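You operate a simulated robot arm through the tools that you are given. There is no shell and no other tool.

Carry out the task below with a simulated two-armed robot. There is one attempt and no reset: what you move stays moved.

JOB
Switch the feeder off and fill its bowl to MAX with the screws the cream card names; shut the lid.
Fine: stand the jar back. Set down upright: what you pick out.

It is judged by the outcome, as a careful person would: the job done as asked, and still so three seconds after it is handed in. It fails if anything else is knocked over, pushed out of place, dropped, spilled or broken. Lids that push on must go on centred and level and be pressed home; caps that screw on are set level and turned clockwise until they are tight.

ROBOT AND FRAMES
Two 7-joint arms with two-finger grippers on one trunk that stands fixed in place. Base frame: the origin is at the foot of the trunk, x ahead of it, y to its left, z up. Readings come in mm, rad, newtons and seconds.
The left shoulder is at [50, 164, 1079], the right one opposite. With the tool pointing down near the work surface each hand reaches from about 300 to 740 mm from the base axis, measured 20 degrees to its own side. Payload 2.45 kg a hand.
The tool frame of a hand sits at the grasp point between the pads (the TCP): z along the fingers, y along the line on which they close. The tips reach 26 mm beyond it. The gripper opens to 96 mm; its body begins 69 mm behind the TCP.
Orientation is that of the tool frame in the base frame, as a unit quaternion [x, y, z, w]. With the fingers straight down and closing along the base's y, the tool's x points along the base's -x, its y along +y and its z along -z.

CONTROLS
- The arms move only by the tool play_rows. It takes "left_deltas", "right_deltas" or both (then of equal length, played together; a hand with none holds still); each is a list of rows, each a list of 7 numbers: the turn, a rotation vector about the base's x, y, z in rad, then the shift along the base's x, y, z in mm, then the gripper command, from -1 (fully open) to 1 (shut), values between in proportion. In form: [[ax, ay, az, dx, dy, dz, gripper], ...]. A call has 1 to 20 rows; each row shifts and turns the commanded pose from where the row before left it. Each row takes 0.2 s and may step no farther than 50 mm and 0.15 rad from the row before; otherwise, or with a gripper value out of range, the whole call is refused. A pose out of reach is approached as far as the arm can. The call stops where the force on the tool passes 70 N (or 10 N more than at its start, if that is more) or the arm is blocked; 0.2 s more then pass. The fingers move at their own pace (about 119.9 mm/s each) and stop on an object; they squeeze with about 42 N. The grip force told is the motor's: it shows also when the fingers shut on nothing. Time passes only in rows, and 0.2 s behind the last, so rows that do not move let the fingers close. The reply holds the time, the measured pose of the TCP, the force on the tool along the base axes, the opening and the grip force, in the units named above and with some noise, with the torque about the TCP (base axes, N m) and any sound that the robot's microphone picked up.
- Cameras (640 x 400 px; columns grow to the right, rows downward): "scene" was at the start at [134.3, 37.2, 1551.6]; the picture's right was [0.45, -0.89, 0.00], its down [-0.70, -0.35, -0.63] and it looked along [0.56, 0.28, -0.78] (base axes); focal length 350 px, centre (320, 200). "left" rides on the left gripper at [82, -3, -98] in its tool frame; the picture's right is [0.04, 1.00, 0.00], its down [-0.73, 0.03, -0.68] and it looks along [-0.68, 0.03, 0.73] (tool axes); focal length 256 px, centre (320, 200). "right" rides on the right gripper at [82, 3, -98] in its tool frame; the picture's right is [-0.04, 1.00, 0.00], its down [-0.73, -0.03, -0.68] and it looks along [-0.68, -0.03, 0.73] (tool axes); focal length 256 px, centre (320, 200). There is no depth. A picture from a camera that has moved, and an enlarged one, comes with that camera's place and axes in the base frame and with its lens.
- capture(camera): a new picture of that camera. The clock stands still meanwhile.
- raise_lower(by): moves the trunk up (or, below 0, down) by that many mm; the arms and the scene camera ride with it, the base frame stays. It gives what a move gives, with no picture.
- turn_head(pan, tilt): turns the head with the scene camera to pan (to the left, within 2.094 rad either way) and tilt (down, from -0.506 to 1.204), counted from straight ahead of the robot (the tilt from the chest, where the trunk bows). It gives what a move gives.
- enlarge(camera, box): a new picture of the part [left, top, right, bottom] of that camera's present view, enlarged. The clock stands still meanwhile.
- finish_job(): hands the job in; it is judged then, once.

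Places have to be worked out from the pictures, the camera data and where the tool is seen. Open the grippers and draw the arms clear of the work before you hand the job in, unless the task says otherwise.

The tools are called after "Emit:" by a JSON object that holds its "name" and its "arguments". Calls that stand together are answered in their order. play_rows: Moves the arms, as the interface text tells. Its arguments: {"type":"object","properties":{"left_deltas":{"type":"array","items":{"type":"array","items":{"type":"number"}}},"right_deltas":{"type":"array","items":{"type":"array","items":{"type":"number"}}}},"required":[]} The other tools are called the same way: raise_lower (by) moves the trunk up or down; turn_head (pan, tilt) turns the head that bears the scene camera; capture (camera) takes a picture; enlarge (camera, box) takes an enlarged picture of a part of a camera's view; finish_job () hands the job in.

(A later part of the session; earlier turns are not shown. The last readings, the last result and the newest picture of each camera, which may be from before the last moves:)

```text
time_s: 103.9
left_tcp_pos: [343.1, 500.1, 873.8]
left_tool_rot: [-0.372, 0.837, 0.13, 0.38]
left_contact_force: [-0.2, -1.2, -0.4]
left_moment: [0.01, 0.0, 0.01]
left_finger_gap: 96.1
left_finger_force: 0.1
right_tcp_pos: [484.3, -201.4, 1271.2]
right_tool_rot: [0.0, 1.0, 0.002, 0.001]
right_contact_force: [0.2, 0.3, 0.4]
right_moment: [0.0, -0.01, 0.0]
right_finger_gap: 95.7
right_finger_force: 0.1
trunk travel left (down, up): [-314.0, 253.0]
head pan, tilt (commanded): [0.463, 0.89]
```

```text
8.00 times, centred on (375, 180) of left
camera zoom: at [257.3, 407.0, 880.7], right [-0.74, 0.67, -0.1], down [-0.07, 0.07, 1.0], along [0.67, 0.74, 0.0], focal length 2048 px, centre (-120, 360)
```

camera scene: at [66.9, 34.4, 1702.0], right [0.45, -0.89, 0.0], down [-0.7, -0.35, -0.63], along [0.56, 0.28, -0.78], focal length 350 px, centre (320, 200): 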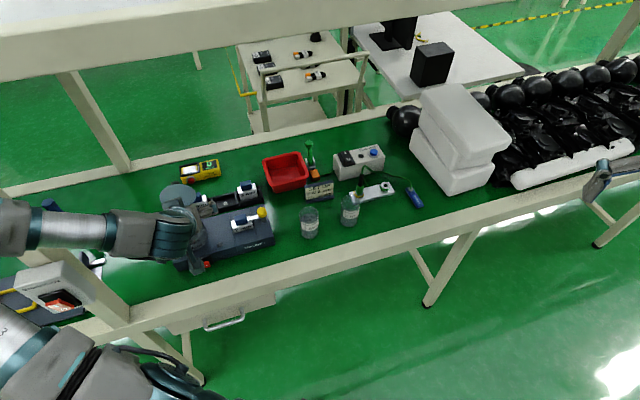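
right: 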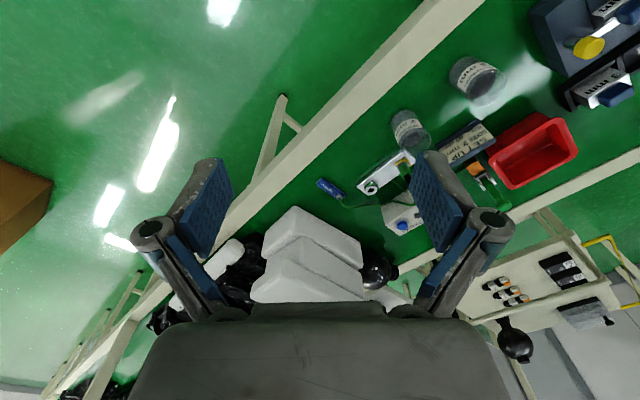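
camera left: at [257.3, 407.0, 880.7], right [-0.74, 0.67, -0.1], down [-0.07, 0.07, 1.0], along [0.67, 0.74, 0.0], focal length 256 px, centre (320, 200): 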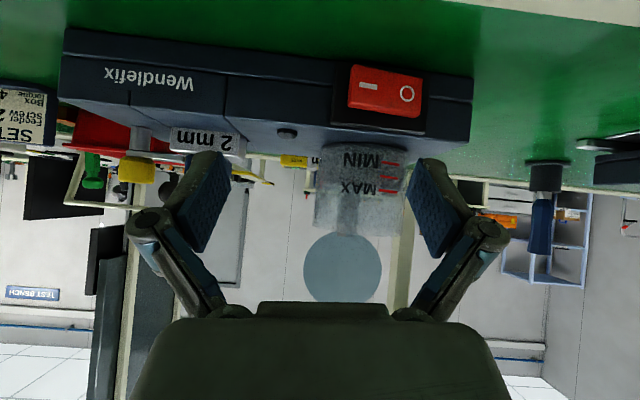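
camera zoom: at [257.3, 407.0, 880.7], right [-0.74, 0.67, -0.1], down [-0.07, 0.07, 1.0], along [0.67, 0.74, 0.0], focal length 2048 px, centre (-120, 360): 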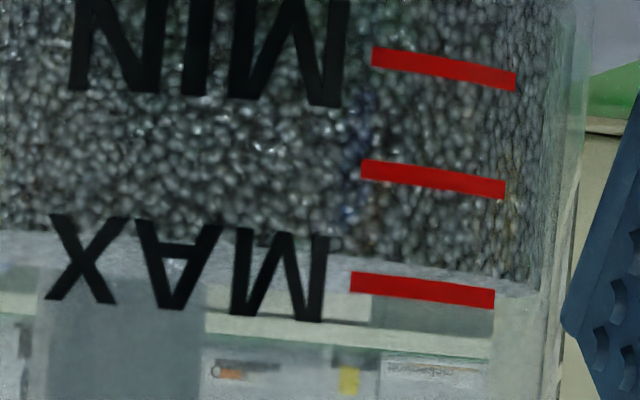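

The side view is clear: the near-wall level sits about 2 mm below the MAX line. I will top it up properly, so I fetch the jar again the same way. First I go up and across to the jar stand-off.

Emit:
{"name": "play_rows", "arguments": {"left_deltas": [[0, 0, 0, 0, 0, 25, -1], [0, 0, 0, 0, 0, 25, -1], [0, 0, 0, 0, 0, 25, -1], [0, 0, 0, 0, 0, 25, -1], [0, 0, 0, 0, 0, 25, -1], [0.0285, -0.0293, -0.0442, 29.9, -31.3, 5.7, -1], [0.0285, -0.0293, -0.0442, 29.9, -31.3, 5.7, -1], [0.0285, -0.0293, -0.0442, 29.9, -31.3, 5.7, -1], [0.0285, -0.0293, -0.0442, 29.9, -31.3, 5.7, -1], [0.0285, -0.0293, -0.0442, 29.9, -31.3, 5.7, -1], [0.0285, -0.0293, -0.0442, 29.9, -31.3, 5.7, -1], [0.0285, -0.0293, -0.0442, 29.9, -31.3, 5.7, -1], [0.0285, -0.0293, -0.0442, 29.9, -31.3, 5.7, -1], [0.0285, -0.0293, -0.0442, 29.9, -31.3, 5.7, -1], [0, 0, 0, 0, 0, 0, -1], [0, 0, 0, 0, 0, 0, -1]]}}

Emit:
{"name": "raise_lower", "arguments": {"by": -107}}

Emit:
{"name": "capture", "arguments": {"camera": "scene"}}

```text
time_s: 107.3
left_tcp_pos: [616.8, 208.6, 1052.0]
left_tool_rot: [-0.159, 0.813, 0.11, 0.549]
left_contact_force: [-0.2, -0.4, 0.1]
left_moment: [0.04, -0.03, 0.05]
left_finger_gap: 95.9
left_finger_force: 0.0
left hand out of reach, approached as far as the arm can: row 4
right_tcp_pos: [484.8, -218.1, 1268.9]
right_tool_rot: [0.001, 1.0, 0.007, 0.0]
right_contact_force: [-0.2, -1.2, 0.0]
right_moment: [0.04, 0.01, -0.02]
right_finger_gap: 96.1
right_finger_force: 0.0
trunk travel left (down, up): [-314.0, 253.0]
head pan, tilt (commanded): [0.463, 0.89]
heard: click
```

```text
time_s: 108.7
left_tcp_pos: [615.7, 230.6, 942.3]
left_tool_rot: [-0.167, 0.814, 0.104, 0.547]
left_contact_force: [0.2, 1.0, -0.2]
left_moment: [-0.07, 0.01, -0.11]
left_finger_gap: 96.2
left_finger_force: 0.0
right_tcp_pos: [482.5, -191.5, 1167.4]
right_tool_rot: [-0.001, 1.0, -0.003, 0.0]
right_contact_force: [-0.1, 0.2, -0.5]
right_moment: [-0.09, -0.03, 0.03]
right_finger_gap: 95.9
right_finger_force: 0.0
trunk travel left (down, up): [-207.0, 360.0]
head pan, tilt (commanded): [0.463, 0.89]
```

```text
taken
camera scene: at [169.8, 51.0, 1505.8], right [0.45, -0.89, 0.01], down [-0.7, -0.35, -0.62], along [0.56, 0.27, -0.78], focal length 350 px, centre (320, 200)
```

scene: 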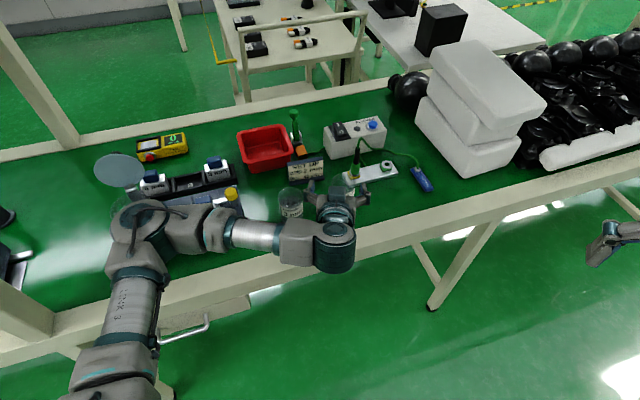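

A click was heard during that move, so something may have touched the switch. I look at the feeder's LED and switch.

Emit:
{"name": "enlarge", "arguments": {"camera": "scene", "box": [80, 140, 260, 270]}}

Emit:
{"name": "capture", "arguments": {"camera": "right"}}

```text
3.08 times, centred on (170, 205) of scene
camera zoom: at [169.8, 51.0, 1505.8], right [0.45, -0.89, 0.01], down [-0.7, -0.35, -0.62], along [0.56, 0.27, -0.78], focal length 1076 px, centre (782, 185)
```

zoom: 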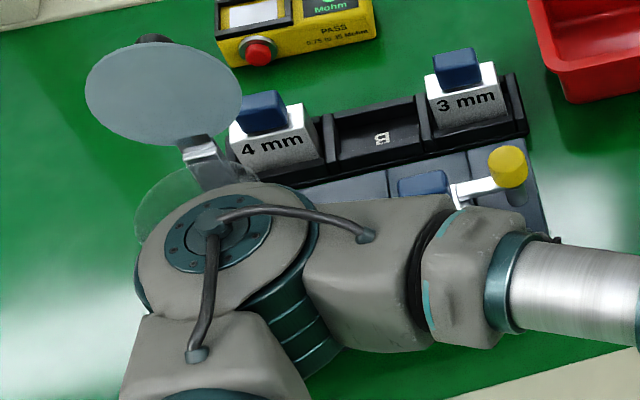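

```text
taken
camera right: at [400.5, -189.2, 1263.4], right [0.04, 1.0, -0.01], down [0.73, -0.02, 0.68], along [0.68, -0.03, -0.73], focal length 256 px, centre (320, 200)
```

right: 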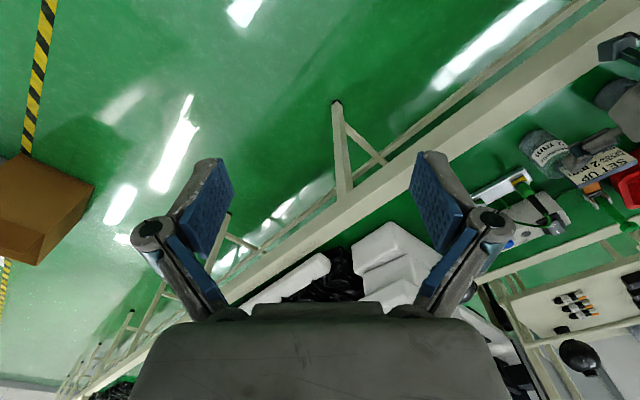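

The elbow hides the feeder here. I lift and pull the hand back so the scene camera can see the LED and switch.

Emit:
{"name": "play_rows", "arguments": {"left_deltas": [[0, 0, 0, 0, 0, 30, -1], [0, 0, 0, 0, 0, 30, -1], [0, 0, 0, -10, 0, 40, -1], [0, 0, 0, -25, 20, 40, -1], [0, 0, 0, -25, 25, 40, -1], [0, 0, 0, -25, 25, 40, -1], [0, 0, 0, -25, 25, 30, -1], [0, 0, 0, 0, 0, 0, -1], [0, 0, 0, 0, 0, 0, -1]]}}

Emit:
{"name": "capture", "arguments": {"camera": "scene"}}

Emit:
{"name": "enlarge", "arguments": {"camera": "scene", "box": [80, 140, 260, 270]}}

```text
refused: row 4 steps farther than a row can; nothing moved
```

```text
taken
camera scene: at [169.8, 51.0, 1505.8], right [0.45, -0.89, 0.01], down [-0.7, -0.35, -0.62], along [0.56, 0.27, -0.78], focal length 350 px, centre (320, 200)
```

scene: 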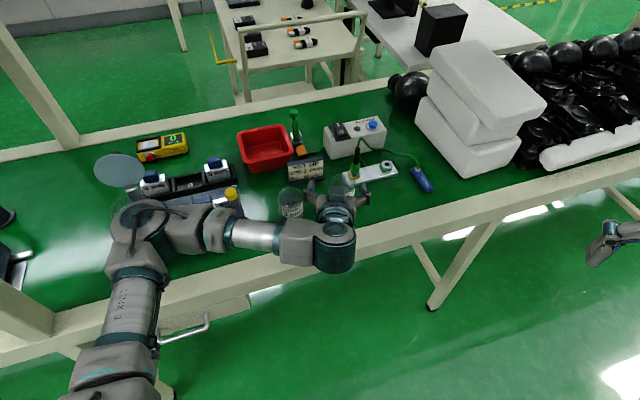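

```text
3.08 times, centred on (170, 205) of scene
camera zoom: at [169.8, 51.0, 1505.8], right [0.45, -0.89, 0.01], down [-0.7, -0.35, -0.62], along [0.56, 0.27, -0.78], focal length 1076 px, centre (782, 185)
```

zoom: 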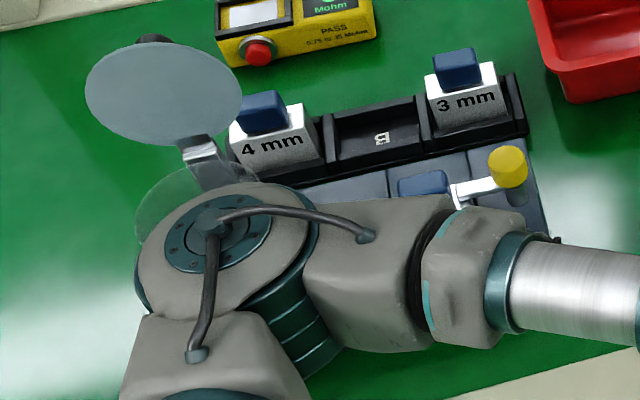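

One row was too long, so I repeat the retreat with shorter steps.

Emit:
{"name": "play_rows", "arguments": {"left_deltas": [[0, 0, 0, 0, 0, 30, -1], [0, 0, 0, 0, 0, 30, -1], [0, 0, 0, -10, 0, 40, -1], [0, 0, 0, -22, 20, 35, -1], [0, 0, 0, -22, 22, 35, -1], [0, 0, 0, -22, 22, 30, -1], [0, 0, 0, -22, 25, 25, -1], [0, 0, 0, 0, 0, 0, -1], [0, 0, 0, 0, 0, 0, -1]]}}

Emit:
{"name": "capture", "arguments": {"camera": "scene"}}

Emit:
{"name": "enlarge", "arguments": {"camera": "scene", "box": [80, 140, 260, 270]}}

```text
time_s: 110.7
left_tcp_pos: [518.7, 301.5, 1168.9]
left_tool_rot: [-0.16, 0.814, 0.109, 0.549]
left_contact_force: [1.1, -0.9, -0.3]
left_moment: [0.03, -0.02, 0.04]
left_finger_gap: 96.1
left_finger_force: 0.0
right_tcp_pos: [485.5, -211.5, 1162.8]
right_tool_rot: [0.001, 1.0, 0.005, -0.001]
right_contact_force: [0.2, -0.5, -0.6]
right_moment: [0.02, 0.0, 0.02]
right_finger_gap: 96.0
right_finger_force: 0.0
trunk travel left (down, up): [-207.0, 360.0]
head pan, tilt (commanded): [0.463, 0.89]
```

```text
taken
camera scene: at [170.5, 24.1, 1506.1], right [0.45, -0.89, -0.01], down [-0.7, -0.34, -0.63], along [0.56, 0.28, -0.78], focal length 350 px, centre (320, 200)
```

scene: 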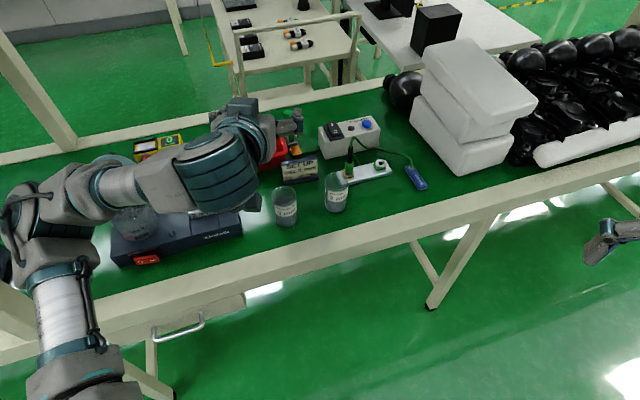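

```text
3.08 times, centred on (170, 205) of scene
camera zoom: at [170.5, 24.1, 1506.1], right [0.45, -0.89, -0.01], down [-0.7, -0.34, -0.63], along [0.56, 0.28, -0.78], focal length 1076 px, centre (782, 185)
```

zoom: 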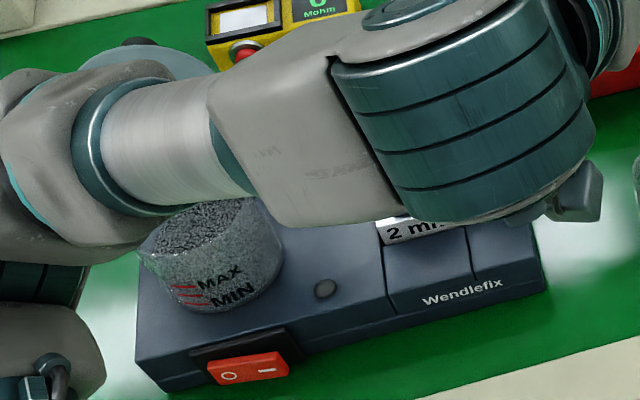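

The LED is still dark, so the feeder stayed off. I look closely at the switch and the bowl.

Emit:
{"name": "enlarge", "arguments": {"camera": "scene", "box": [110, 190, 190, 270]}}

Emit:
{"name": "enlarge", "arguments": {"camera": "scene", "box": [240, 110, 440, 235]}}

```text
5.00 times, centred on (150, 230) of scene
camera zoom: at [170.5, 24.1, 1506.1], right [0.45, -0.89, -0.01], down [-0.7, -0.34, -0.63], along [0.56, 0.28, -0.78], focal length 1748 px, centre (1170, 50)
```

zoom: 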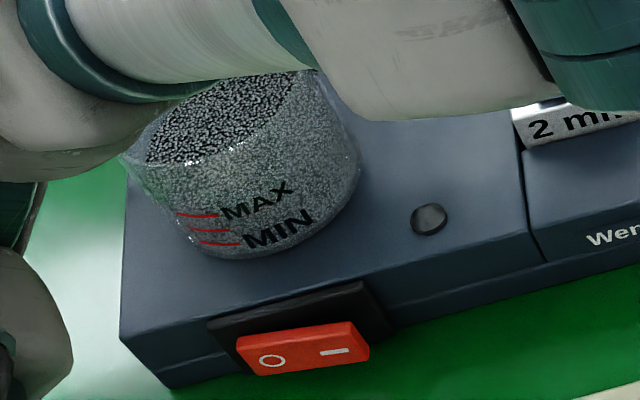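

```text
3.20 times, centred on (340, 172) of scene
camera zoom: at [170.5, 24.1, 1506.1], right [0.45, -0.89, -0.01], down [-0.7, -0.34, -0.63], along [0.56, 0.28, -0.78], focal length 1119 px, centre (256, 288)
```

zoom: 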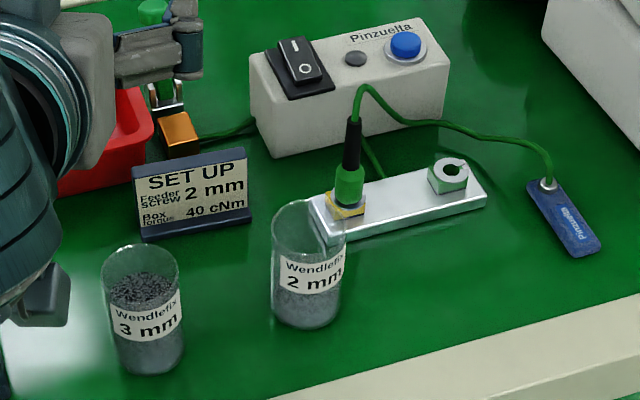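

The switch is still on O, the LED is dark, the lid is open and the jars stand as they were. I return to the jar stand-off at the same height as before.

Emit:
{"name": "play_rows", "arguments": {"left_deltas": [[0, 0, 0, 22, -21, -30, -1], [0, 0, 0, 22, -21, -30, -1], [0, 0, 0, 22, -21, -30, -1], [0, 0, 0, 22, -21, -30, -1], [0, 0, 0, 2, 0, -25, -1], [0, 0, 0, 2, 0, -25, -1], [0, 0, 0, 1, 0, -25, -1], [0, 0, 0, 0, 0, -25, -1], [0, 0, 0, 0, 0, -20, -1], [0, 0, 0, 0, 0, 0, -1], [0, 0, 0, 0, 0, 0, -1], [0, 0, 0, 0, 0, 0, -1]]}}

Emit:
{"name": "capture", "arguments": {"camera": "left"}}

```text
time_s: 113.3
left_tcp_pos: [613.0, 224.4, 929.8]
left_tool_rot: [-0.162, 0.813, 0.108, 0.549]
left_contact_force: [0.9, -0.4, -0.4]
left_moment: [-0.04, -0.02, 0.0]
left_finger_gap: 96.0
left_finger_force: 0.1
right_tcp_pos: [485.0, -207.1, 1162.9]
right_tool_rot: [-0.001, 1.0, 0.003, 0.001]
right_contact_force: [-0.1, -0.3, 0.0]
right_moment: [0.03, 0.0, 0.0]
right_finger_gap: 96.0
right_finger_force: 0.0
trunk travel left (down, up): [-207.0, 360.0]
head pan, tilt (commanded): [0.463, 0.89]
```

```text
taken
camera left: at [501.5, 174.7, 889.0], right [-0.4, 0.92, -0.04], down [-0.34, -0.11, 0.94], along [0.85, 0.38, 0.35], focal length 256 px, centre (320, 200)
```

left: 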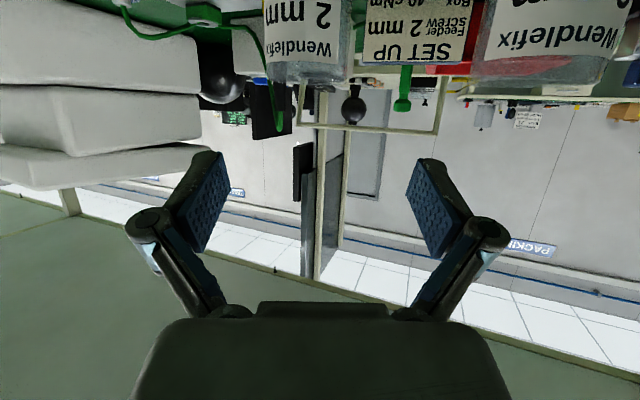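

The jar is about 10 mm right of the tool line. I descend diagonally onto its approach line.

Emit:
{"name": "play_rows", "arguments": {"left_deltas": [[0, 0, 0, 8.3, -0.3, -25, -1], [0, 0, 0, 8.3, -0.3, -25, -1], [0, 0, 0, 8.3, -0.3, -24, -1], [0, 0, 0, 0, 0, 0, -1], [0, 0, 0, 0, 0, 0, -1]]}}

Emit:
{"name": "capture", "arguments": {"camera": "left"}}

```text
time_s: 114.5
left_tcp_pos: [637.1, 225.6, 854.2]
left_tool_rot: [-0.163, 0.814, 0.107, 0.548]
left_contact_force: [-0.1, -0.2, -0.6]
left_moment: [0.02, -0.03, 0.03]
left_finger_gap: 95.7
left_finger_force: 0.1
right_tcp_pos: [484.8, -202.4, 1164.2]
right_tool_rot: [0.0, 1.0, 0.001, 0.0]
right_contact_force: [0.2, -0.5, 0.3]
right_moment: [0.0, -0.01, 0.02]
right_finger_gap: 96.0
right_finger_force: 0.1
trunk travel left (down, up): [-207.0, 360.0]
head pan, tilt (commanded): [0.463, 0.89]
```

```text
taken
camera left: at [526.2, 176.8, 814.5], right [-0.4, 0.92, -0.04], down [-0.34, -0.1, 0.94], along [0.85, 0.39, 0.35], focal length 256 px, centre (320, 200)
```

left: 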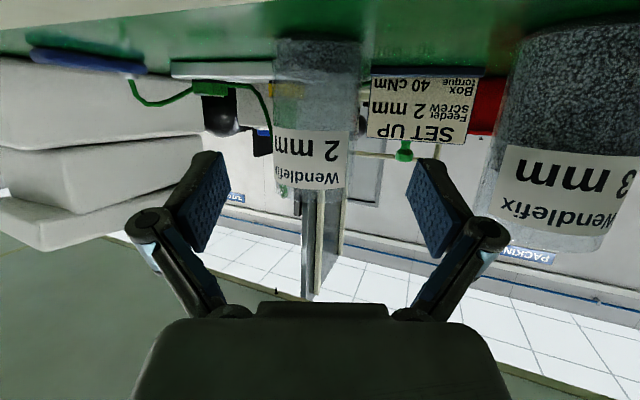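

The jar is centred. I advance around it and close.

Emit:
{"name": "play_rows", "arguments": {"left_deltas": [[0, 0, 0, 17.8, 6.6, 0, -1], [0, 0, 0, 17.8, 6.6, 0, -1], [0, 0, 0, 17.6, 6.6, 0, -1], [0, 0, 0, 0, 0, 0, -1], [0, 0, 0, 0, 0, 0, -0.5], [0, 0, 0, 0, 0, 0, -0.1], [0, 0, 0, 0, 0, 0, 0.5], [0, 0, 0, 0, 0, 0, 1], [0, 0, 0, 0, 0, 0, 1]]}}

Emit:
{"name": "capture", "arguments": {"camera": "left"}}

```text
time_s: 116.5
left_tcp_pos: [690.7, 244.2, 854.4]
left_tool_rot: [-0.163, 0.813, 0.108, 0.548]
left_contact_force: [1.9, -1.6, 0.8]
left_moment: [0.0, -0.06, -0.05]
left_finger_gap: 54.2
left_finger_force: 41.8
right_tcp_pos: [485.6, -204.2, 1163.9]
right_tool_rot: [0.001, 1.0, 0.001, 0.001]
right_contact_force: [-1.1, -0.3, 1.0]
right_moment: [0.0, -0.02, -0.01]
right_finger_gap: 96.1
right_finger_force: 0.1
trunk travel left (down, up): [-207.0, 360.0]
head pan, tilt (commanded): [0.463, 0.89]
```

```text
taken
camera left: at [579.1, 195.9, 815.1], right [-0.4, 0.92, -0.04], down [-0.34, -0.11, 0.94], along [0.85, 0.38, 0.35], focal length 256 px, centre (320, 200)
```

left: 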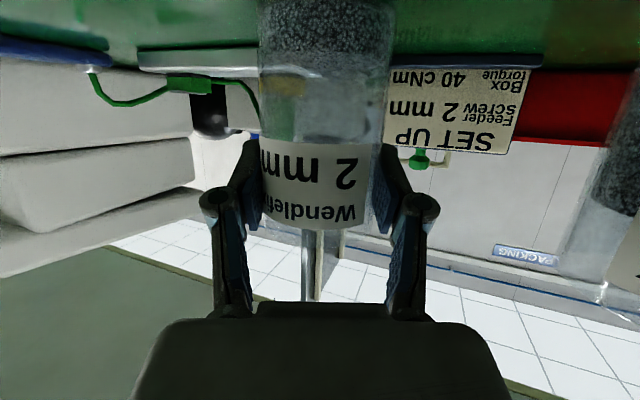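

The jar is gripped again at the same place. I lift it straight up.

Emit:
{"name": "play_rows", "arguments": {"left_deltas": [[0, 0, 0, 0, 0, 8, 1], [0, 0, 0, 0, 0, 12, 1], [0, 0, 0, 0, 0, 20, 1], [0, 0, 0, 0, 0, 20, 1], [0, 0, 0, 0, 0, 20, 1], [0, 0, 0, 0, 0, 20, 1], [0, 0, 0, 0, 0, 20, 1], [0, 0, 0, 0, 0, 20, 1]]}}

Emit:
{"name": "play_rows", "arguments": {"left_deltas": [[0, 0, 0.075, -20, 24, 5, 1], [0, 0, 0.075, -22, 26, 5, 1], [0, 0, 0.075, -22, 26, 5, 1], [0, 0, 0.075, -22, 26, 5, 1], [0, 0, 0.075, -22, 26, 5, 1], [0, 0, 0.075, -22, 26, 5, 1], [0, 0, 0.075, -22, 26, 5, 1], [0, 0, 0.075, -22, 26, 5, 1], [0, 0, 0.08, -25, 22, 3, 1], [0, 0, 0.08, -25, 22, 3, 1], [0, 0, 0.08, -25, 22, 3, 1], [0, 0, 0.08, -25, 22, 3, 1], [0, 0, 0.08, -25, 22, 3, 1], [0, 0, 0.08, -25, 22, 3, 1], [0, 0, 0, 0, 0, 0, 1]]}}

Emit:
{"name": "capture", "arguments": {"camera": "left"}}

```text
time_s: 118.3
left_tcp_pos: [690.3, 245.8, 994.1]
left_tool_rot: [-0.163, 0.813, 0.108, 0.548]
left_contact_force: [0.0, -0.3, -3.4]
left_moment: [-0.02, 0.02, -0.01]
left_finger_gap: 54.3
left_finger_force: 42.0
right_tcp_pos: [485.5, -203.6, 1163.2]
right_tool_rot: [0.0, 1.0, 0.001, 0.0]
right_contact_force: [-0.8, -0.2, -0.3]
right_moment: [0.01, -0.02, -0.04]
right_finger_gap: 95.9
right_finger_force: 0.1
trunk travel left (down, up): [-207.0, 360.0]
head pan, tilt (commanded): [0.463, 0.89]
```

```text
time_s: 121.6
left_tcp_pos: [392.0, 627.9, 1044.7]
left_tool_rot: [-0.566, 0.609, 0.367, 0.419]
left_contact_force: [-1.1, 1.2, -4.8]
left_moment: [0.04, 0.03, 0.05]
left_finger_gap: 54.4
left_finger_force: 41.8
left hand out of reach, approached as far as the arm can: row 12, 13, 14
right_tcp_pos: [453.3, -182.9, 1175.4]
right_tool_rot: [-0.014, 1.0, -0.009, 0.013]
right_contact_force: [0.8, 2.9, 1.7]
right_moment: [-0.26, 0.03, 0.02]
right_finger_gap: 95.9
right_finger_force: 0.0
trunk travel left (down, up): [-207.0, 360.0]
head pan, tilt (commanded): [0.463, 0.89]
heard: click
stopped in row 15 (left hand): the arm was blocked; the commanded pose is now the measured one
```

```text
taken
camera left: at [384.9, 506.7, 1004.7], right [-0.99, 0.08, -0.06], down [-0.09, -0.34, 0.94], along [0.05, 0.94, 0.35], focal length 256 px, centre (320, 200)
```

left: 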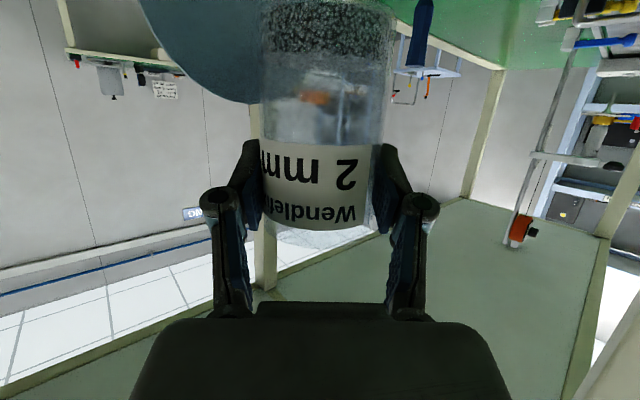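

The arm reports being blocked and another click was heard. I stop and look.

Emit:
{"name": "capture", "arguments": {"camera": "scene"}}

Emit:
{"name": "enlarge", "arguments": {"camera": "scene", "box": [0, 100, 260, 330]}}

Emit:
{"name": "enlarge", "arguments": {"camera": "left", "box": [120, 0, 460, 260]}}

```text
taken
camera scene: at [187.0, -18.9, 1505.0], right [0.45, -0.89, -0.04], down [-0.7, -0.33, -0.63], along [0.55, 0.31, -0.78], focal length 350 px, centre (320, 200)
```

scene: 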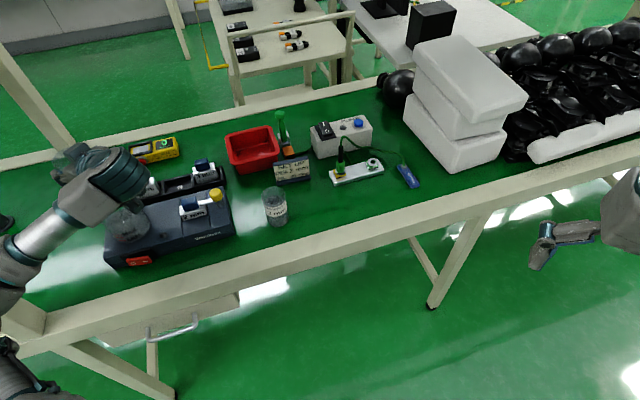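

```text
1.74 times, centred on (130, 215) of scene
camera zoom: at [187.0, -18.9, 1505.0], right [0.45, -0.89, -0.04], down [-0.7, -0.33, -0.63], along [0.55, 0.31, -0.78], focal length 608 px, centre (650, 174)
```

zoom: 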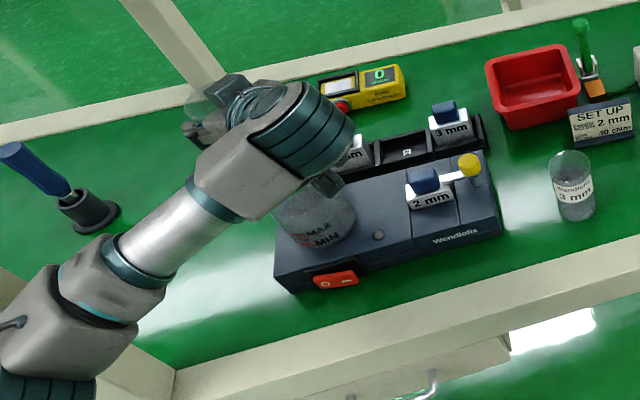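

```text
1.54 times, centred on (290, 130) of left
camera zoom: at [384.9, 506.7, 1004.7], right [-0.99, 0.08, -0.06], down [-0.09, -0.34, 0.94], along [0.05, 0.94, 0.35], focal length 394 px, centre (366, 308)
```

zoom: 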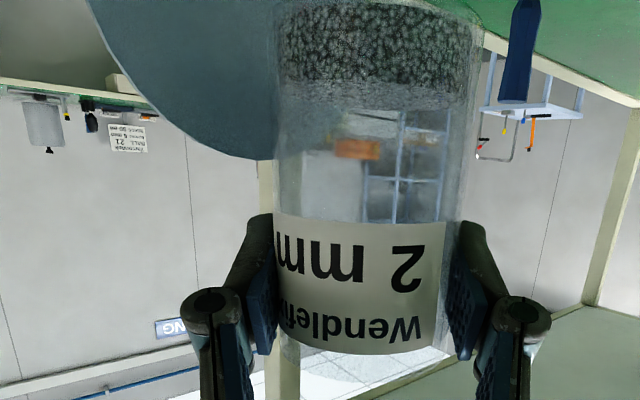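

The elbow has taken a different, lower route and is pressing on something at the left. I reverse the last steps to relieve it.

Emit:
{"name": "play_rows", "arguments": {"left_deltas": [[0, 0, -0.06, 15, -20, 5, 1], [0, 0, -0.06, 20, -25, 5, 1], [0, 0, -0.06, 20, -25, 5, 1], [0, 0, -0.06, 22, -25, 5, 1]]}}

Emit:
{"name": "capture", "arguments": {"camera": "scene"}}

```text
time_s: 122.6
left_tcp_pos: [476.9, 537.5, 1064.7]
left_tool_rot: [-0.488, 0.675, 0.309, 0.459]
left_contact_force: [0.0, 0.0, -2.2]
left_moment: [-0.06, 0.01, -0.03]
left_finger_gap: 54.4
left_finger_force: 41.4
right_tcp_pos: [458.6, -176.0, 1177.3]
right_tool_rot: [-0.005, 1.0, -0.011, 0.011]
right_contact_force: [0.1, 0.3, 0.2]
right_moment: [0.08, 0.07, 0.02]
right_finger_gap: 96.1
right_finger_force: 0.1
trunk travel left (down, up): [-207.0, 360.0]
head pan, tilt (commanded): [0.463, 0.89]
heard: click, click
```

```text
taken
camera scene: at [169.5, 35.1, 1506.7], right [0.45, -0.89, 0.0], down [-0.7, -0.35, -0.63], along [0.56, 0.28, -0.78], focal length 350 px, centre (320, 200)
```

scene: 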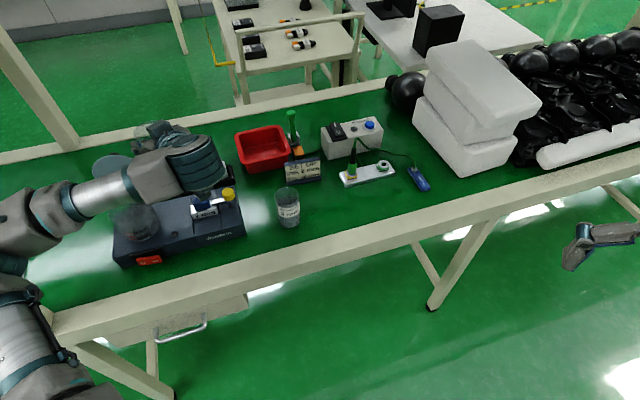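

The load is off and the trunk is back to neutral. Before continuing I check the area to the left of the bench for anything the elbow may have touched.

Emit:
{"name": "turn_head", "arguments": {"pan": 1.1, "tilt": 0.8}}

Emit:
{"name": "capture", "arguments": {"camera": "scene"}}

```text
time_s: 123.6
left_tcp_pos: [481.4, 537.5, 1061.4]
left_tool_rot: [-0.486, 0.677, 0.31, 0.458]
left_contact_force: [0.4, -0.2, -3.6]
left_moment: [0.0, -0.02, 0.0]
left_finger_gap: 54.2
left_finger_force: 41.9
right_tcp_pos: [462.3, -175.8, 1174.2]
right_tool_rot: [-0.006, 1.0, -0.011, 0.01]
right_contact_force: [0.6, 0.3, -0.5]
right_moment: [0.0, 0.01, 0.01]
right_finger_gap: 96.2
right_finger_force: 0.1
trunk travel left (down, up): [-207.0, 360.0]
head pan, tilt (commanded): [1.1, 0.799]
```

```text
taken
camera scene: at [139.0, 73.5, 1513.1], right [0.89, -0.45, 0.0], down [-0.33, -0.64, -0.69], along [0.31, 0.62, -0.72], focal length 350 px, centre (320, 200)
```

scene: 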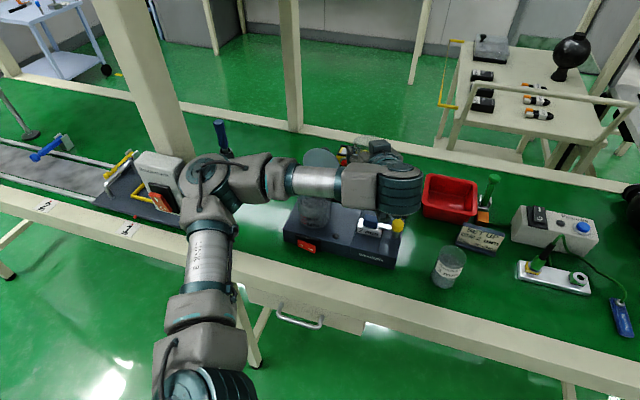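

The elbow is next to a white box with a switch at the bench's left end. I zoom in to see its state.

Emit:
{"name": "enlarge", "arguments": {"camera": "scene", "box": [80, 110, 280, 260]}}

Emit:
{"name": "enlarge", "arguments": {"camera": "scene", "box": [270, 120, 450, 280]}}

```text
2.67 times, centred on (180, 185) of scene
camera zoom: at [139.0, 73.5, 1513.1], right [0.89, -0.45, 0.0], down [-0.33, -0.64, -0.69], along [0.31, 0.62, -0.72], focal length 932 px, centre (693, 240)
```

zoom: 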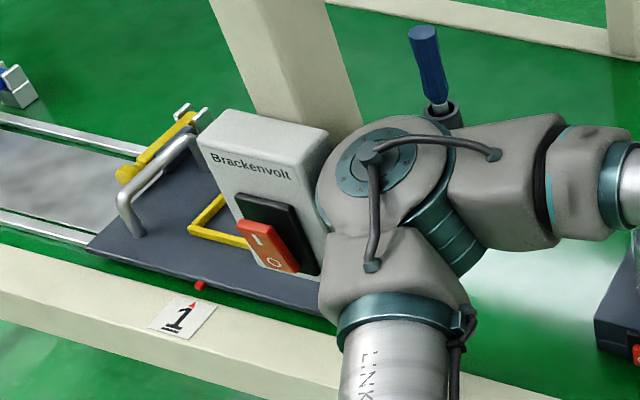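

```text
2.50 times, centred on (360, 200) of scene
camera zoom: at [139.0, 73.5, 1513.1], right [0.89, -0.45, 0.0], down [-0.33, -0.64, -0.69], along [0.31, 0.62, -0.72], focal length 874 px, centre (220, 200)
```

zoom: 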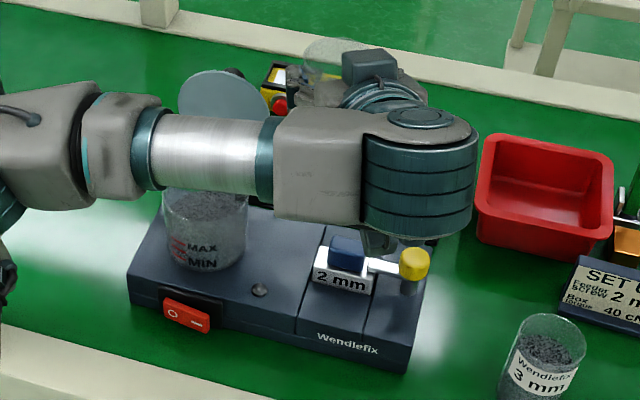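

The box "Brackenvolt" has its own red rocker and my elbow is right beside it, so the clicks may be from there. I zoom in tightly on that rocker.

Emit:
{"name": "enlarge", "arguments": {"camera": "scene", "box": [140, 150, 200, 220]}}

```text
5.71 times, centred on (170, 185) of scene
camera zoom: at [139.0, 73.5, 1513.1], right [0.89, -0.45, 0.0], down [-0.33, -0.64, -0.69], along [0.31, 0.62, -0.72], focal length 1998 px, centre (1177, 286)
```

zoom: 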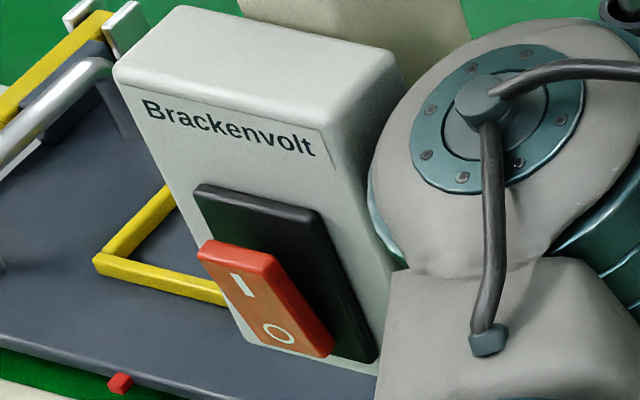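

The elbow is actually high and far from that box, whose rocker is on O, and the feeder's LED is dark, so nothing was switched. The blocking came from the arm folding awkwardly. I move on in small steps toward the pouring spot and watch for reach warnings.

Emit:
{"name": "play_rows", "arguments": {"left_deltas": [[0, 0, 0.03, -12, -6, -2, 1], [0, 0, 0.03, -12, -6, -2, 1], [0, 0, 0.03, -12, -6, -2, 1], [0, 0, 0, 0, 0, 0, 1]]}}

Emit:
{"name": "capture", "arguments": {"camera": "scene"}}

```text
time_s: 124.6
left_tcp_pos: [445.8, 519.4, 1055.5]
left_tool_rot: [-0.516, 0.654, 0.331, 0.443]
left_contact_force: [0.6, 0.8, -3.5]
left_moment: [-0.02, 0.0, 0.03]
left_finger_gap: 54.3
left_finger_force: 42.2
right_tcp_pos: [462.3, -176.2, 1174.5]
right_tool_rot: [-0.006, 1.0, -0.011, 0.01]
right_contact_force: [0.0, 0.1, -0.6]
right_moment: [0.03, 0.0, 0.03]
right_finger_gap: 95.9
right_finger_force: 0.2
trunk travel left (down, up): [-207.0, 360.0]
head pan, tilt (commanded): [1.1, 0.799]
```

```text
taken
camera scene: at [138.9, 73.3, 1513.1], right [0.89, -0.45, 0.0], down [-0.33, -0.64, -0.69], along [0.31, 0.62, -0.72], focal length 350 px, centre (320, 200)
```

scene: 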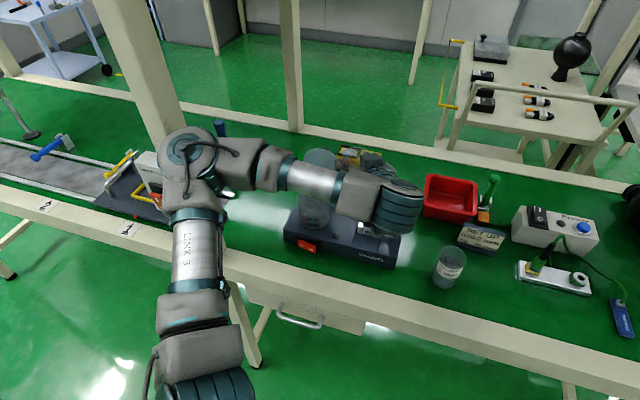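

The right hand was nudged about 35 mm during that swing, so the arms probably brushed each other. I move the right arm further aside before going on.

Emit:
{"name": "play_rows", "arguments": {"right_deltas": [[0, 0, 0, -8, -35, 5, -1], [0, 0, 0, -8, -35, 5, -1], [0, 0, 0, -8, -35, 5, -1], [0, 0, 0, -8, -35, 5, -1], [0, 0, 0, 0, 0, 0, -1], [0, 0, 0, 0, 0, 0, -1]]}}

Emit:
{"name": "capture", "arguments": {"camera": "scene"}}

```text
time_s: 126.0
left_tcp_pos: [445.9, 520.6, 1056.7]
left_tool_rot: [-0.515, 0.654, 0.33, 0.445]
left_contact_force: [-0.8, -0.6, -2.8]
left_moment: [0.0, 0.0, -0.04]
left_finger_gap: 54.4
left_finger_force: 42.1
right_tcp_pos: [431.0, -315.9, 1194.8]
right_tool_rot: [-0.006, 1.0, -0.011, 0.009]
right_contact_force: [0.9, 0.8, 0.8]
right_moment: [0.0, -0.02, 0.0]
right_finger_gap: 96.1
right_finger_force: 0.1
trunk travel left (down, up): [-207.0, 360.0]
head pan, tilt (commanded): [1.1, 0.799]
```

```text
taken
camera scene: at [138.1, 72.9, 1513.2], right [0.89, -0.45, 0.0], down [-0.33, -0.64, -0.69], along [0.31, 0.62, -0.72], focal length 350 px, centre (320, 200)
```

scene: 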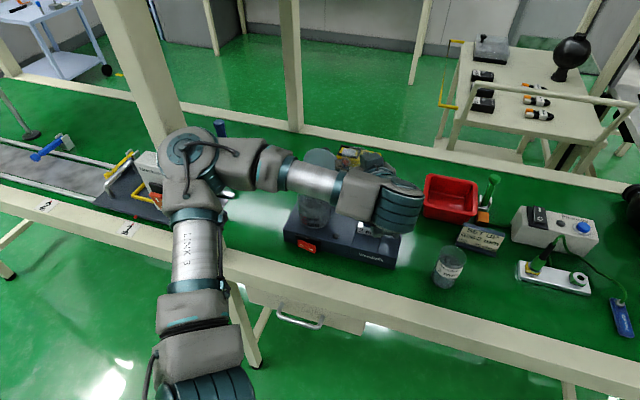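

I continue toward the bowl in small rows.

Emit:
{"name": "play_rows", "arguments": {"left_deltas": [[0, 0, 0.034, -15, 10, -1, 1], [0, 0, 0.034, -15, 12, -1, 1], [0, 0, 0.034, -15, 12, -1, 1], [0, 0, 0, 0, 0, 0, 1]]}}

Emit:
{"name": "play_rows", "arguments": {"left_deltas": [[0, 0, 0.034, -15, 14, -1, 1], [0, 0, 0.034, -15, 14, -1, 1], [0, 0, 0, 0, 0, 0, 1]]}}

Emit:
{"name": "capture", "arguments": {"camera": "scene"}}

Emit:
{"name": "capture", "arguments": {"camera": "left"}}

```text
time_s: 127.0
left_tcp_pos: [445.5, 553.5, 1055.1]
left_tool_rot: [-0.543, 0.628, 0.356, 0.429]
left_contact_force: [0.0, -0.7, -2.6]
left_moment: [0.02, -0.01, -0.01]
left_finger_gap: 54.5
left_finger_force: 41.9
left hand out of reach, approached as far as the arm can: row 1, 2, 3
right_tcp_pos: [438.1, -325.0, 1190.2]
right_tool_rot: [-0.006, 1.0, -0.008, 0.007]
right_contact_force: [-0.6, -0.6, 0.3]
right_moment: [0.0, -0.01, 0.0]
right_finger_gap: 95.9
right_finger_force: 0.0
trunk travel left (down, up): [-207.0, 360.0]
head pan, tilt (commanded): [1.1, 0.799]
```

```text
time_s: 127.8
left_tcp_pos: [444.8, 590.2, 1055.3]
left_tool_rot: [-0.56, 0.611, 0.37, 0.42]
left_contact_force: [-0.2, 0.1, -3.6]
left_moment: [-0.06, 0.02, 0.03]
left_finger_gap: 54.0
left_finger_force: 41.8
left hand out of reach, approached as far as the arm can: row 1, 2
right_tcp_pos: [440.2, -332.0, 1189.1]
right_tool_rot: [-0.005, 1.0, -0.006, 0.004]
right_contact_force: [-0.1, -0.1, 0.2]
right_moment: [-0.02, -0.01, 0.0]
right_finger_gap: 96.0
right_finger_force: 0.1
trunk travel left (down, up): [-207.0, 360.0]
head pan, tilt (commanded): [1.1, 0.799]
```

```text
taken
camera scene: at [170.6, 28.5, 1514.8], right [0.89, -0.46, -0.04], down [-0.35, -0.62, -0.71], along [0.3, 0.64, -0.71], focal length 350 px, centre (320, 200)
```

scene: 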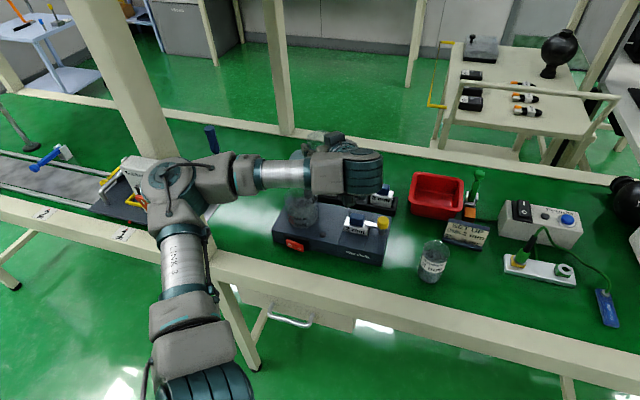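

```text
taken
camera left: at [437.5, 468.7, 1016.0], right [-1.0, 0.08, -0.05], down [-0.08, -0.35, 0.93], along [0.06, 0.93, 0.36], focal length 256 px, centre (320, 200)
```

left: 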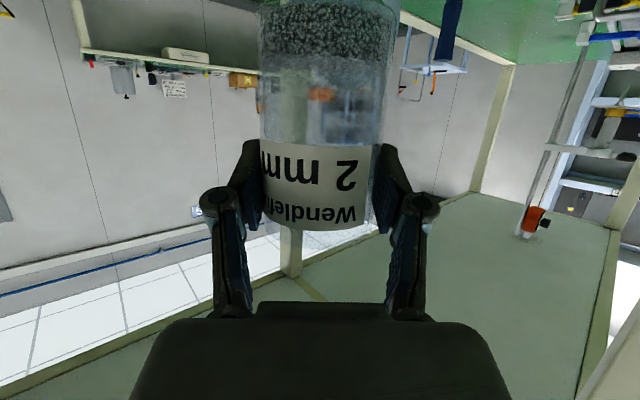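

In this arm posture x will not go below 445. I try changing the geometry by raising the trunk and then bringing the hand down toward the pouring spot.

Emit:
{"name": "raise_lower", "arguments": {"by": 150}}

Emit:
{"name": "play_rows", "arguments": {"left_deltas": [[0, 0, 0, -8, -5, -25, 1], [0, 0, 0, -8, -5, -25, 1], [0, 0, 0, -8, -5, -25, 1], [0, 0, 0, -8, -5, -25, 1], [0, 0, 0, -8, -5, -25, 1], [0, 0, 0, 0, 0, 0, 1]]}}

Emit:
{"name": "capture", "arguments": {"camera": "scene"}}

```text
time_s: 129.6
left_tcp_pos: [426.4, 615.5, 1192.1]
left_tool_rot: [-0.571, 0.609, 0.365, 0.411]
left_contact_force: [-0.6, -1.0, -2.9]
left_moment: [-0.01, -0.01, 0.0]
left_finger_gap: 54.3
left_finger_force: 42.1
right_tcp_pos: [429.3, -302.9, 1346.5]
right_tool_rot: [-0.007, 1.0, -0.015, 0.01]
right_contact_force: [0.4, -0.1, 0.3]
right_moment: [0.0, 0.01, 0.03]
right_finger_gap: 96.1
right_finger_force: 0.0
trunk travel left (down, up): [-357.0, 210.0]
head pan, tilt (commanded): [1.1, 0.799]
```

```text
time_s: 130.9
left_tcp_pos: [389.6, 576.5, 1073.0]
left_tool_rot: [-0.568, 0.608, 0.368, 0.415]
left_contact_force: [-0.6, 0.4, -3.2]
left_moment: [0.04, 0.02, 0.02]
left_finger_gap: 54.0
left_finger_force: 41.7
right_tcp_pos: [431.2, -317.7, 1343.6]
right_tool_rot: [-0.006, 1.0, -0.01, 0.009]
right_contact_force: [0.0, 0.6, -0.8]
right_moment: [0.0, 0.01, 0.03]
right_finger_gap: 95.8
right_finger_force: 0.0
trunk travel left (down, up): [-357.0, 210.0]
head pan, tilt (commanded): [1.1, 0.799]
```

```text
taken
camera scene: at [48.1, 68.8, 1667.3], right [0.89, -0.45, 0.0], down [-0.33, -0.64, -0.7], along [0.31, 0.62, -0.72], focal length 350 px, centre (320, 200)
```

scene: 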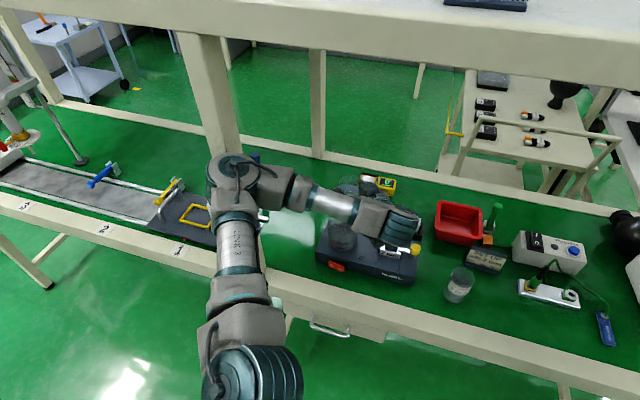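

Raising the trunk solved it: I am at (390, 576, 1073) with no reach warning. I go on to the pouring position and tilt to 75°.

Emit:
{"name": "play_rows", "arguments": {"left_deltas": [[0.1334, -0.0126, 0, -4, 8, -18, 1], [0, 0, 0, -6, 12, -22, 1], [0, 0, 0, -6, 12, -22, 1], [0, 0, 0, -6, 12, -22, 1], [0, 0, 0, 0, 0, 0, 1], [0, 0, 0, 0, 0, 0, 1]]}}

Emit:
{"name": "capture", "arguments": {"camera": "left"}}

Emit:
{"name": "enlarge", "arguments": {"camera": "scene", "box": [270, 150, 450, 300]}}

```text
time_s: 132.3
left_tcp_pos: [370.4, 622.2, 993.0]
left_tool_rot: [-0.541, 0.579, 0.403, 0.457]
left_contact_force: [-0.4, -0.7, -4.0]
left_moment: [0.01, -0.04, -0.04]
left_finger_gap: 54.3
left_finger_force: 42.1
left hand out of reach, approached as far as the arm can: row 1
right_tcp_pos: [433.0, -321.8, 1344.1]
right_tool_rot: [-0.006, 1.0, -0.009, 0.008]
right_contact_force: [-0.2, 0.1, -0.7]
right_moment: [-0.01, -0.04, 0.01]
right_finger_gap: 95.7
right_finger_force: 0.1
trunk travel left (down, up): [-357.0, 210.0]
head pan, tilt (commanded): [1.1, 0.799]
```

```text
taken
camera left: at [365.4, 506.3, 938.0], right [-0.99, 0.08, -0.07], down [-0.09, -0.46, 0.88], along [0.04, 0.88, 0.47], focal length 256 px, centre (320, 200)
```

left: 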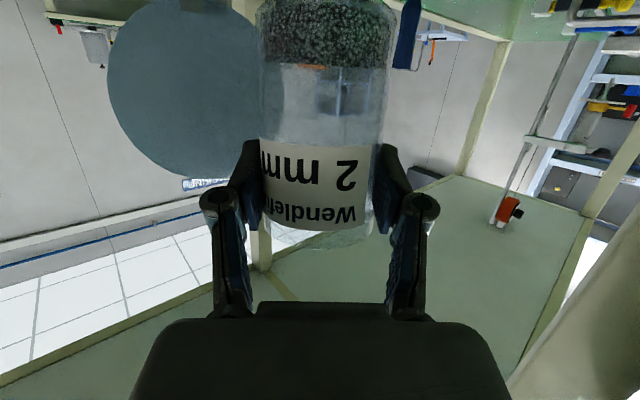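

```text
2.67 times, centred on (360, 225) of scene
camera zoom: at [50.7, 66.7, 1668.7], right [0.89, -0.45, -0.01], down [-0.33, -0.64, -0.7], along [0.31, 0.62, -0.72], focal length 932 px, centre (213, 133)
```

zoom: 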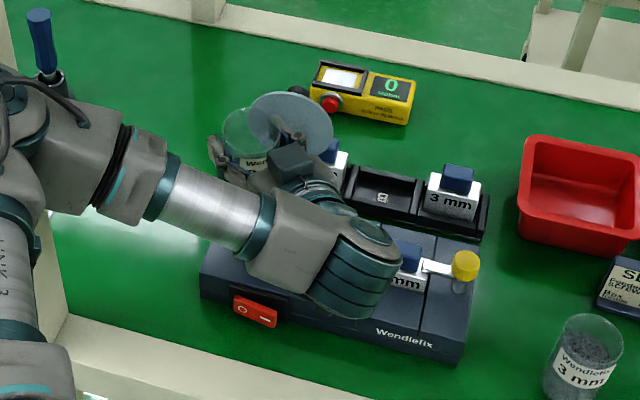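

I'm at the pouring pose again. I roll to about 78°, the angle where flow had stopped, and check.

Emit:
{"name": "play_rows", "arguments": {"left_deltas": [[0.01266, 0.1308, -0.0348, -1, 0.2, -1.5, 1], [0.01266, 0.1308, -0.0348, -1, 0.2, -1.5, 1], [0.01266, 0.1308, -0.0348, -1, 0.2, -1.5, 1], [0.01266, 0.1308, -0.0348, -1, 0.2, -1.5, 1], [0.01266, 0.1308, -0.0348, -1, 0.2, -1.5, 1], [0.01266, 0.1308, -0.0348, -1, 0.2, -1.5, 1], [0.01266, 0.1308, -0.0348, -1, 0.2, -1.5, 1], [0.01266, 0.1308, -0.0348, -1, 0.2, -1.5, 1], [0.01266, 0.1308, -0.0348, -1, 0.2, -1.5, 1], [0.01266, 0.1308, -0.0348, -1, 0.2, -1.5, 1]]}}

Emit:
{"name": "capture", "arguments": {"camera": "left"}}

Emit:
{"name": "enlarge", "arguments": {"camera": "left", "box": [20, 60, 190, 240]}}

```text
time_s: 134.6
left_tcp_pos: [362.9, 620.3, 976.0]
left_tool_rot: [-0.054, 0.788, 0.605, 0.099]
left_contact_force: [-0.5, 1.0, -3.4]
left_moment: [-0.08, -0.06, 0.02]
left_finger_gap: 54.1
left_finger_force: 42.3
right_tcp_pos: [435.8, -323.5, 1341.6]
right_tool_rot: [-0.005, 1.0, -0.007, 0.007]
right_contact_force: [1.4, 0.5, 0.3]
right_moment: [-0.01, -0.03, -0.04]
right_finger_gap: 95.9
right_finger_force: 0.1
trunk travel left (down, up): [-357.0, 210.0]
head pan, tilt (commanded): [1.1, 0.799]
```

```text
taken
camera left: at [276.3, 527.6, 978.2], right [-0.24, 0.26, 0.93], down [0.65, -0.67, 0.36], along [0.72, 0.69, -0.01], focal length 256 px, centre (320, 200)
```

left: 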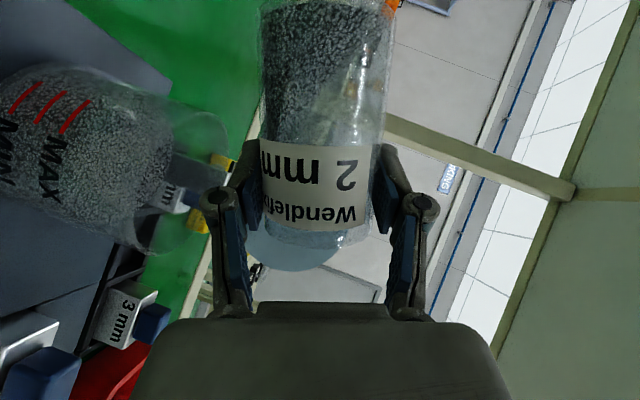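

```text
2.22 times, centred on (105, 150) of left
camera zoom: at [276.3, 527.6, 978.2], right [-0.24, 0.26, 0.93], down [0.65, -0.67, 0.36], along [0.72, 0.69, -0.01], focal length 569 px, centre (798, 311)
```

zoom: 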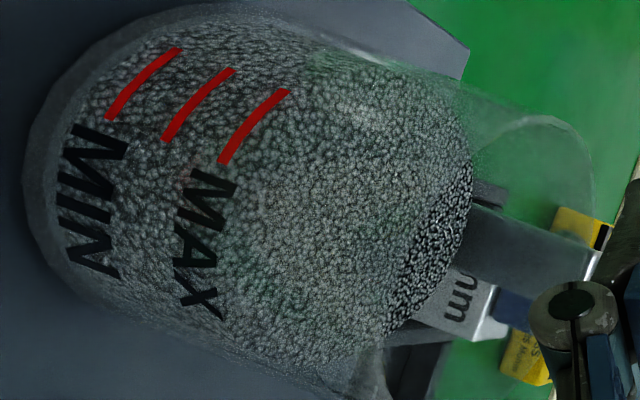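

There is no flow yet at 77°. I roll to about 83° and hold for 0.8 s.

Emit:
{"name": "play_rows", "arguments": {"left_deltas": [[0.01, 0.106, -0.0282, 0, 0, 0, 1], [0, 0, 0, 0, 0, 0, 1], [0, 0, 0, 0, 0, 0, 1], [0, 0, 0, 0, 0, 0, 1]]}}

Emit:
{"name": "enlarge", "arguments": {"camera": "left", "box": [20, 60, 190, 240]}}

Emit:
{"name": "enlarge", "arguments": {"camera": "left", "box": [200, 0, 420, 280]}}

```text
time_s: 135.6
left_tcp_pos: [365.5, 620.1, 974.8]
left_tool_rot: [-0.012, 0.79, 0.61, 0.068]
left_contact_force: [0.4, 0.1, -3.3]
left_moment: [-0.06, -0.1, -0.01]
left_finger_gap: 54.3
left_finger_force: 42.1
right_tcp_pos: [436.8, -323.4, 1342.4]
right_tool_rot: [-0.005, 1.0, -0.007, 0.007]
right_contact_force: [0.6, 0.6, 0.1]
right_moment: [-0.03, -0.02, 0.01]
right_finger_gap: 96.0
right_finger_force: 0.0
trunk travel left (down, up): [-357.0, 210.0]
head pan, tilt (commanded): [1.1, 0.799]
```

```text
2.22 times, centred on (105, 150) of left
camera zoom: at [274.9, 530.5, 986.2], right [-0.14, 0.26, 0.96], down [0.66, -0.69, 0.29], along [0.74, 0.67, -0.08], focal length 569 px, centre (798, 311)
```

zoom: 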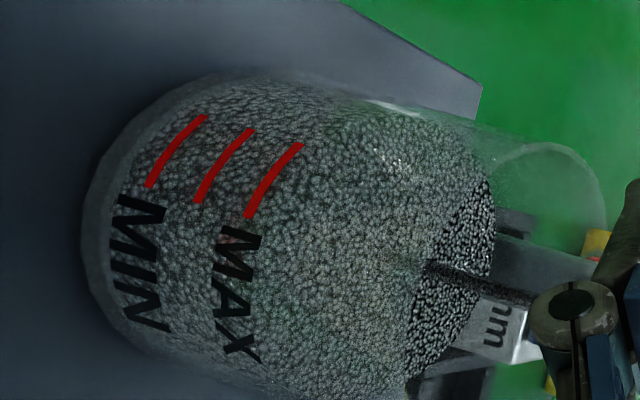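

```text
1.43 times, centred on (310, 140) of left
camera zoom: at [274.9, 530.5, 986.2], right [-0.14, 0.26, 0.96], down [0.66, -0.69, 0.29], along [0.74, 0.67, -0.08], focal length 366 px, centre (334, 286)
```

zoom: 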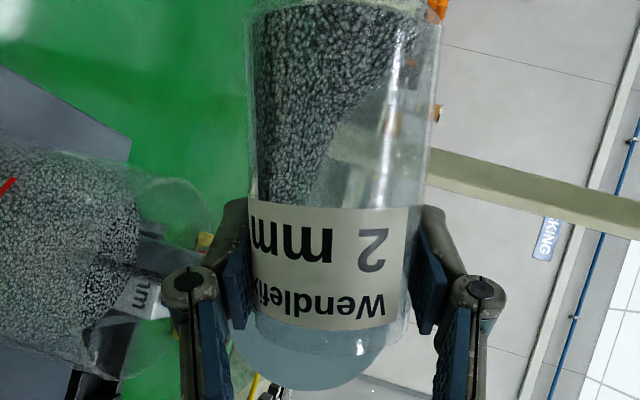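

The stream is running and the level is up slightly. I hold for another 0.8 s.

Emit:
{"name": "play_rows", "arguments": {"left_deltas": [[0, 0, 0, 0, 0, 0, 1], [0, 0, 0, 0, 0, 0, 1], [0, 0, 0, 0, 0, 0, 1]]}}

Emit:
{"name": "enlarge", "arguments": {"camera": "left", "box": [20, 60, 190, 240]}}

```text
time_s: 136.3
left_tcp_pos: [363.5, 619.7, 975.5]
left_tool_rot: [-0.011, 0.79, 0.609, 0.067]
left_contact_force: [-0.4, -0.2, -2.1]
left_moment: [-0.07, -0.08, 0.06]
left_finger_gap: 54.4
left_finger_force: 42.2
right_tcp_pos: [437.1, -323.8, 1341.4]
right_tool_rot: [-0.006, 1.0, -0.008, 0.006]
right_contact_force: [0.2, 0.1, 0.3]
right_moment: [-0.03, 0.01, 0.02]
right_finger_gap: 96.3
right_finger_force: 0.0
trunk travel left (down, up): [-357.0, 210.0]
head pan, tilt (commanded): [1.1, 0.799]
```

```text
2.22 times, centred on (105, 150) of left
camera zoom: at [274.6, 530.5, 986.2], right [-0.14, 0.26, 0.96], down [0.66, -0.69, 0.29], along [0.74, 0.67, -0.08], focal length 569 px, centre (798, 311)
```

zoom: 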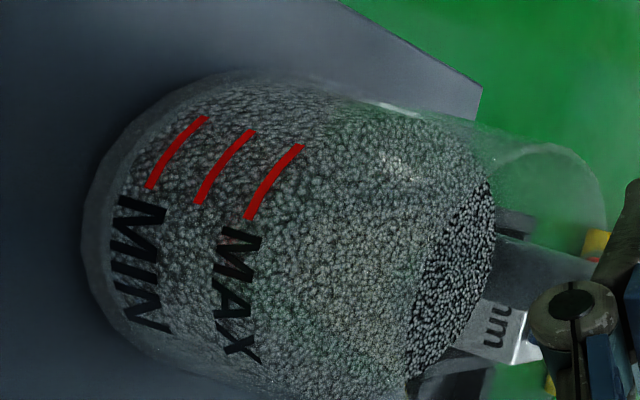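

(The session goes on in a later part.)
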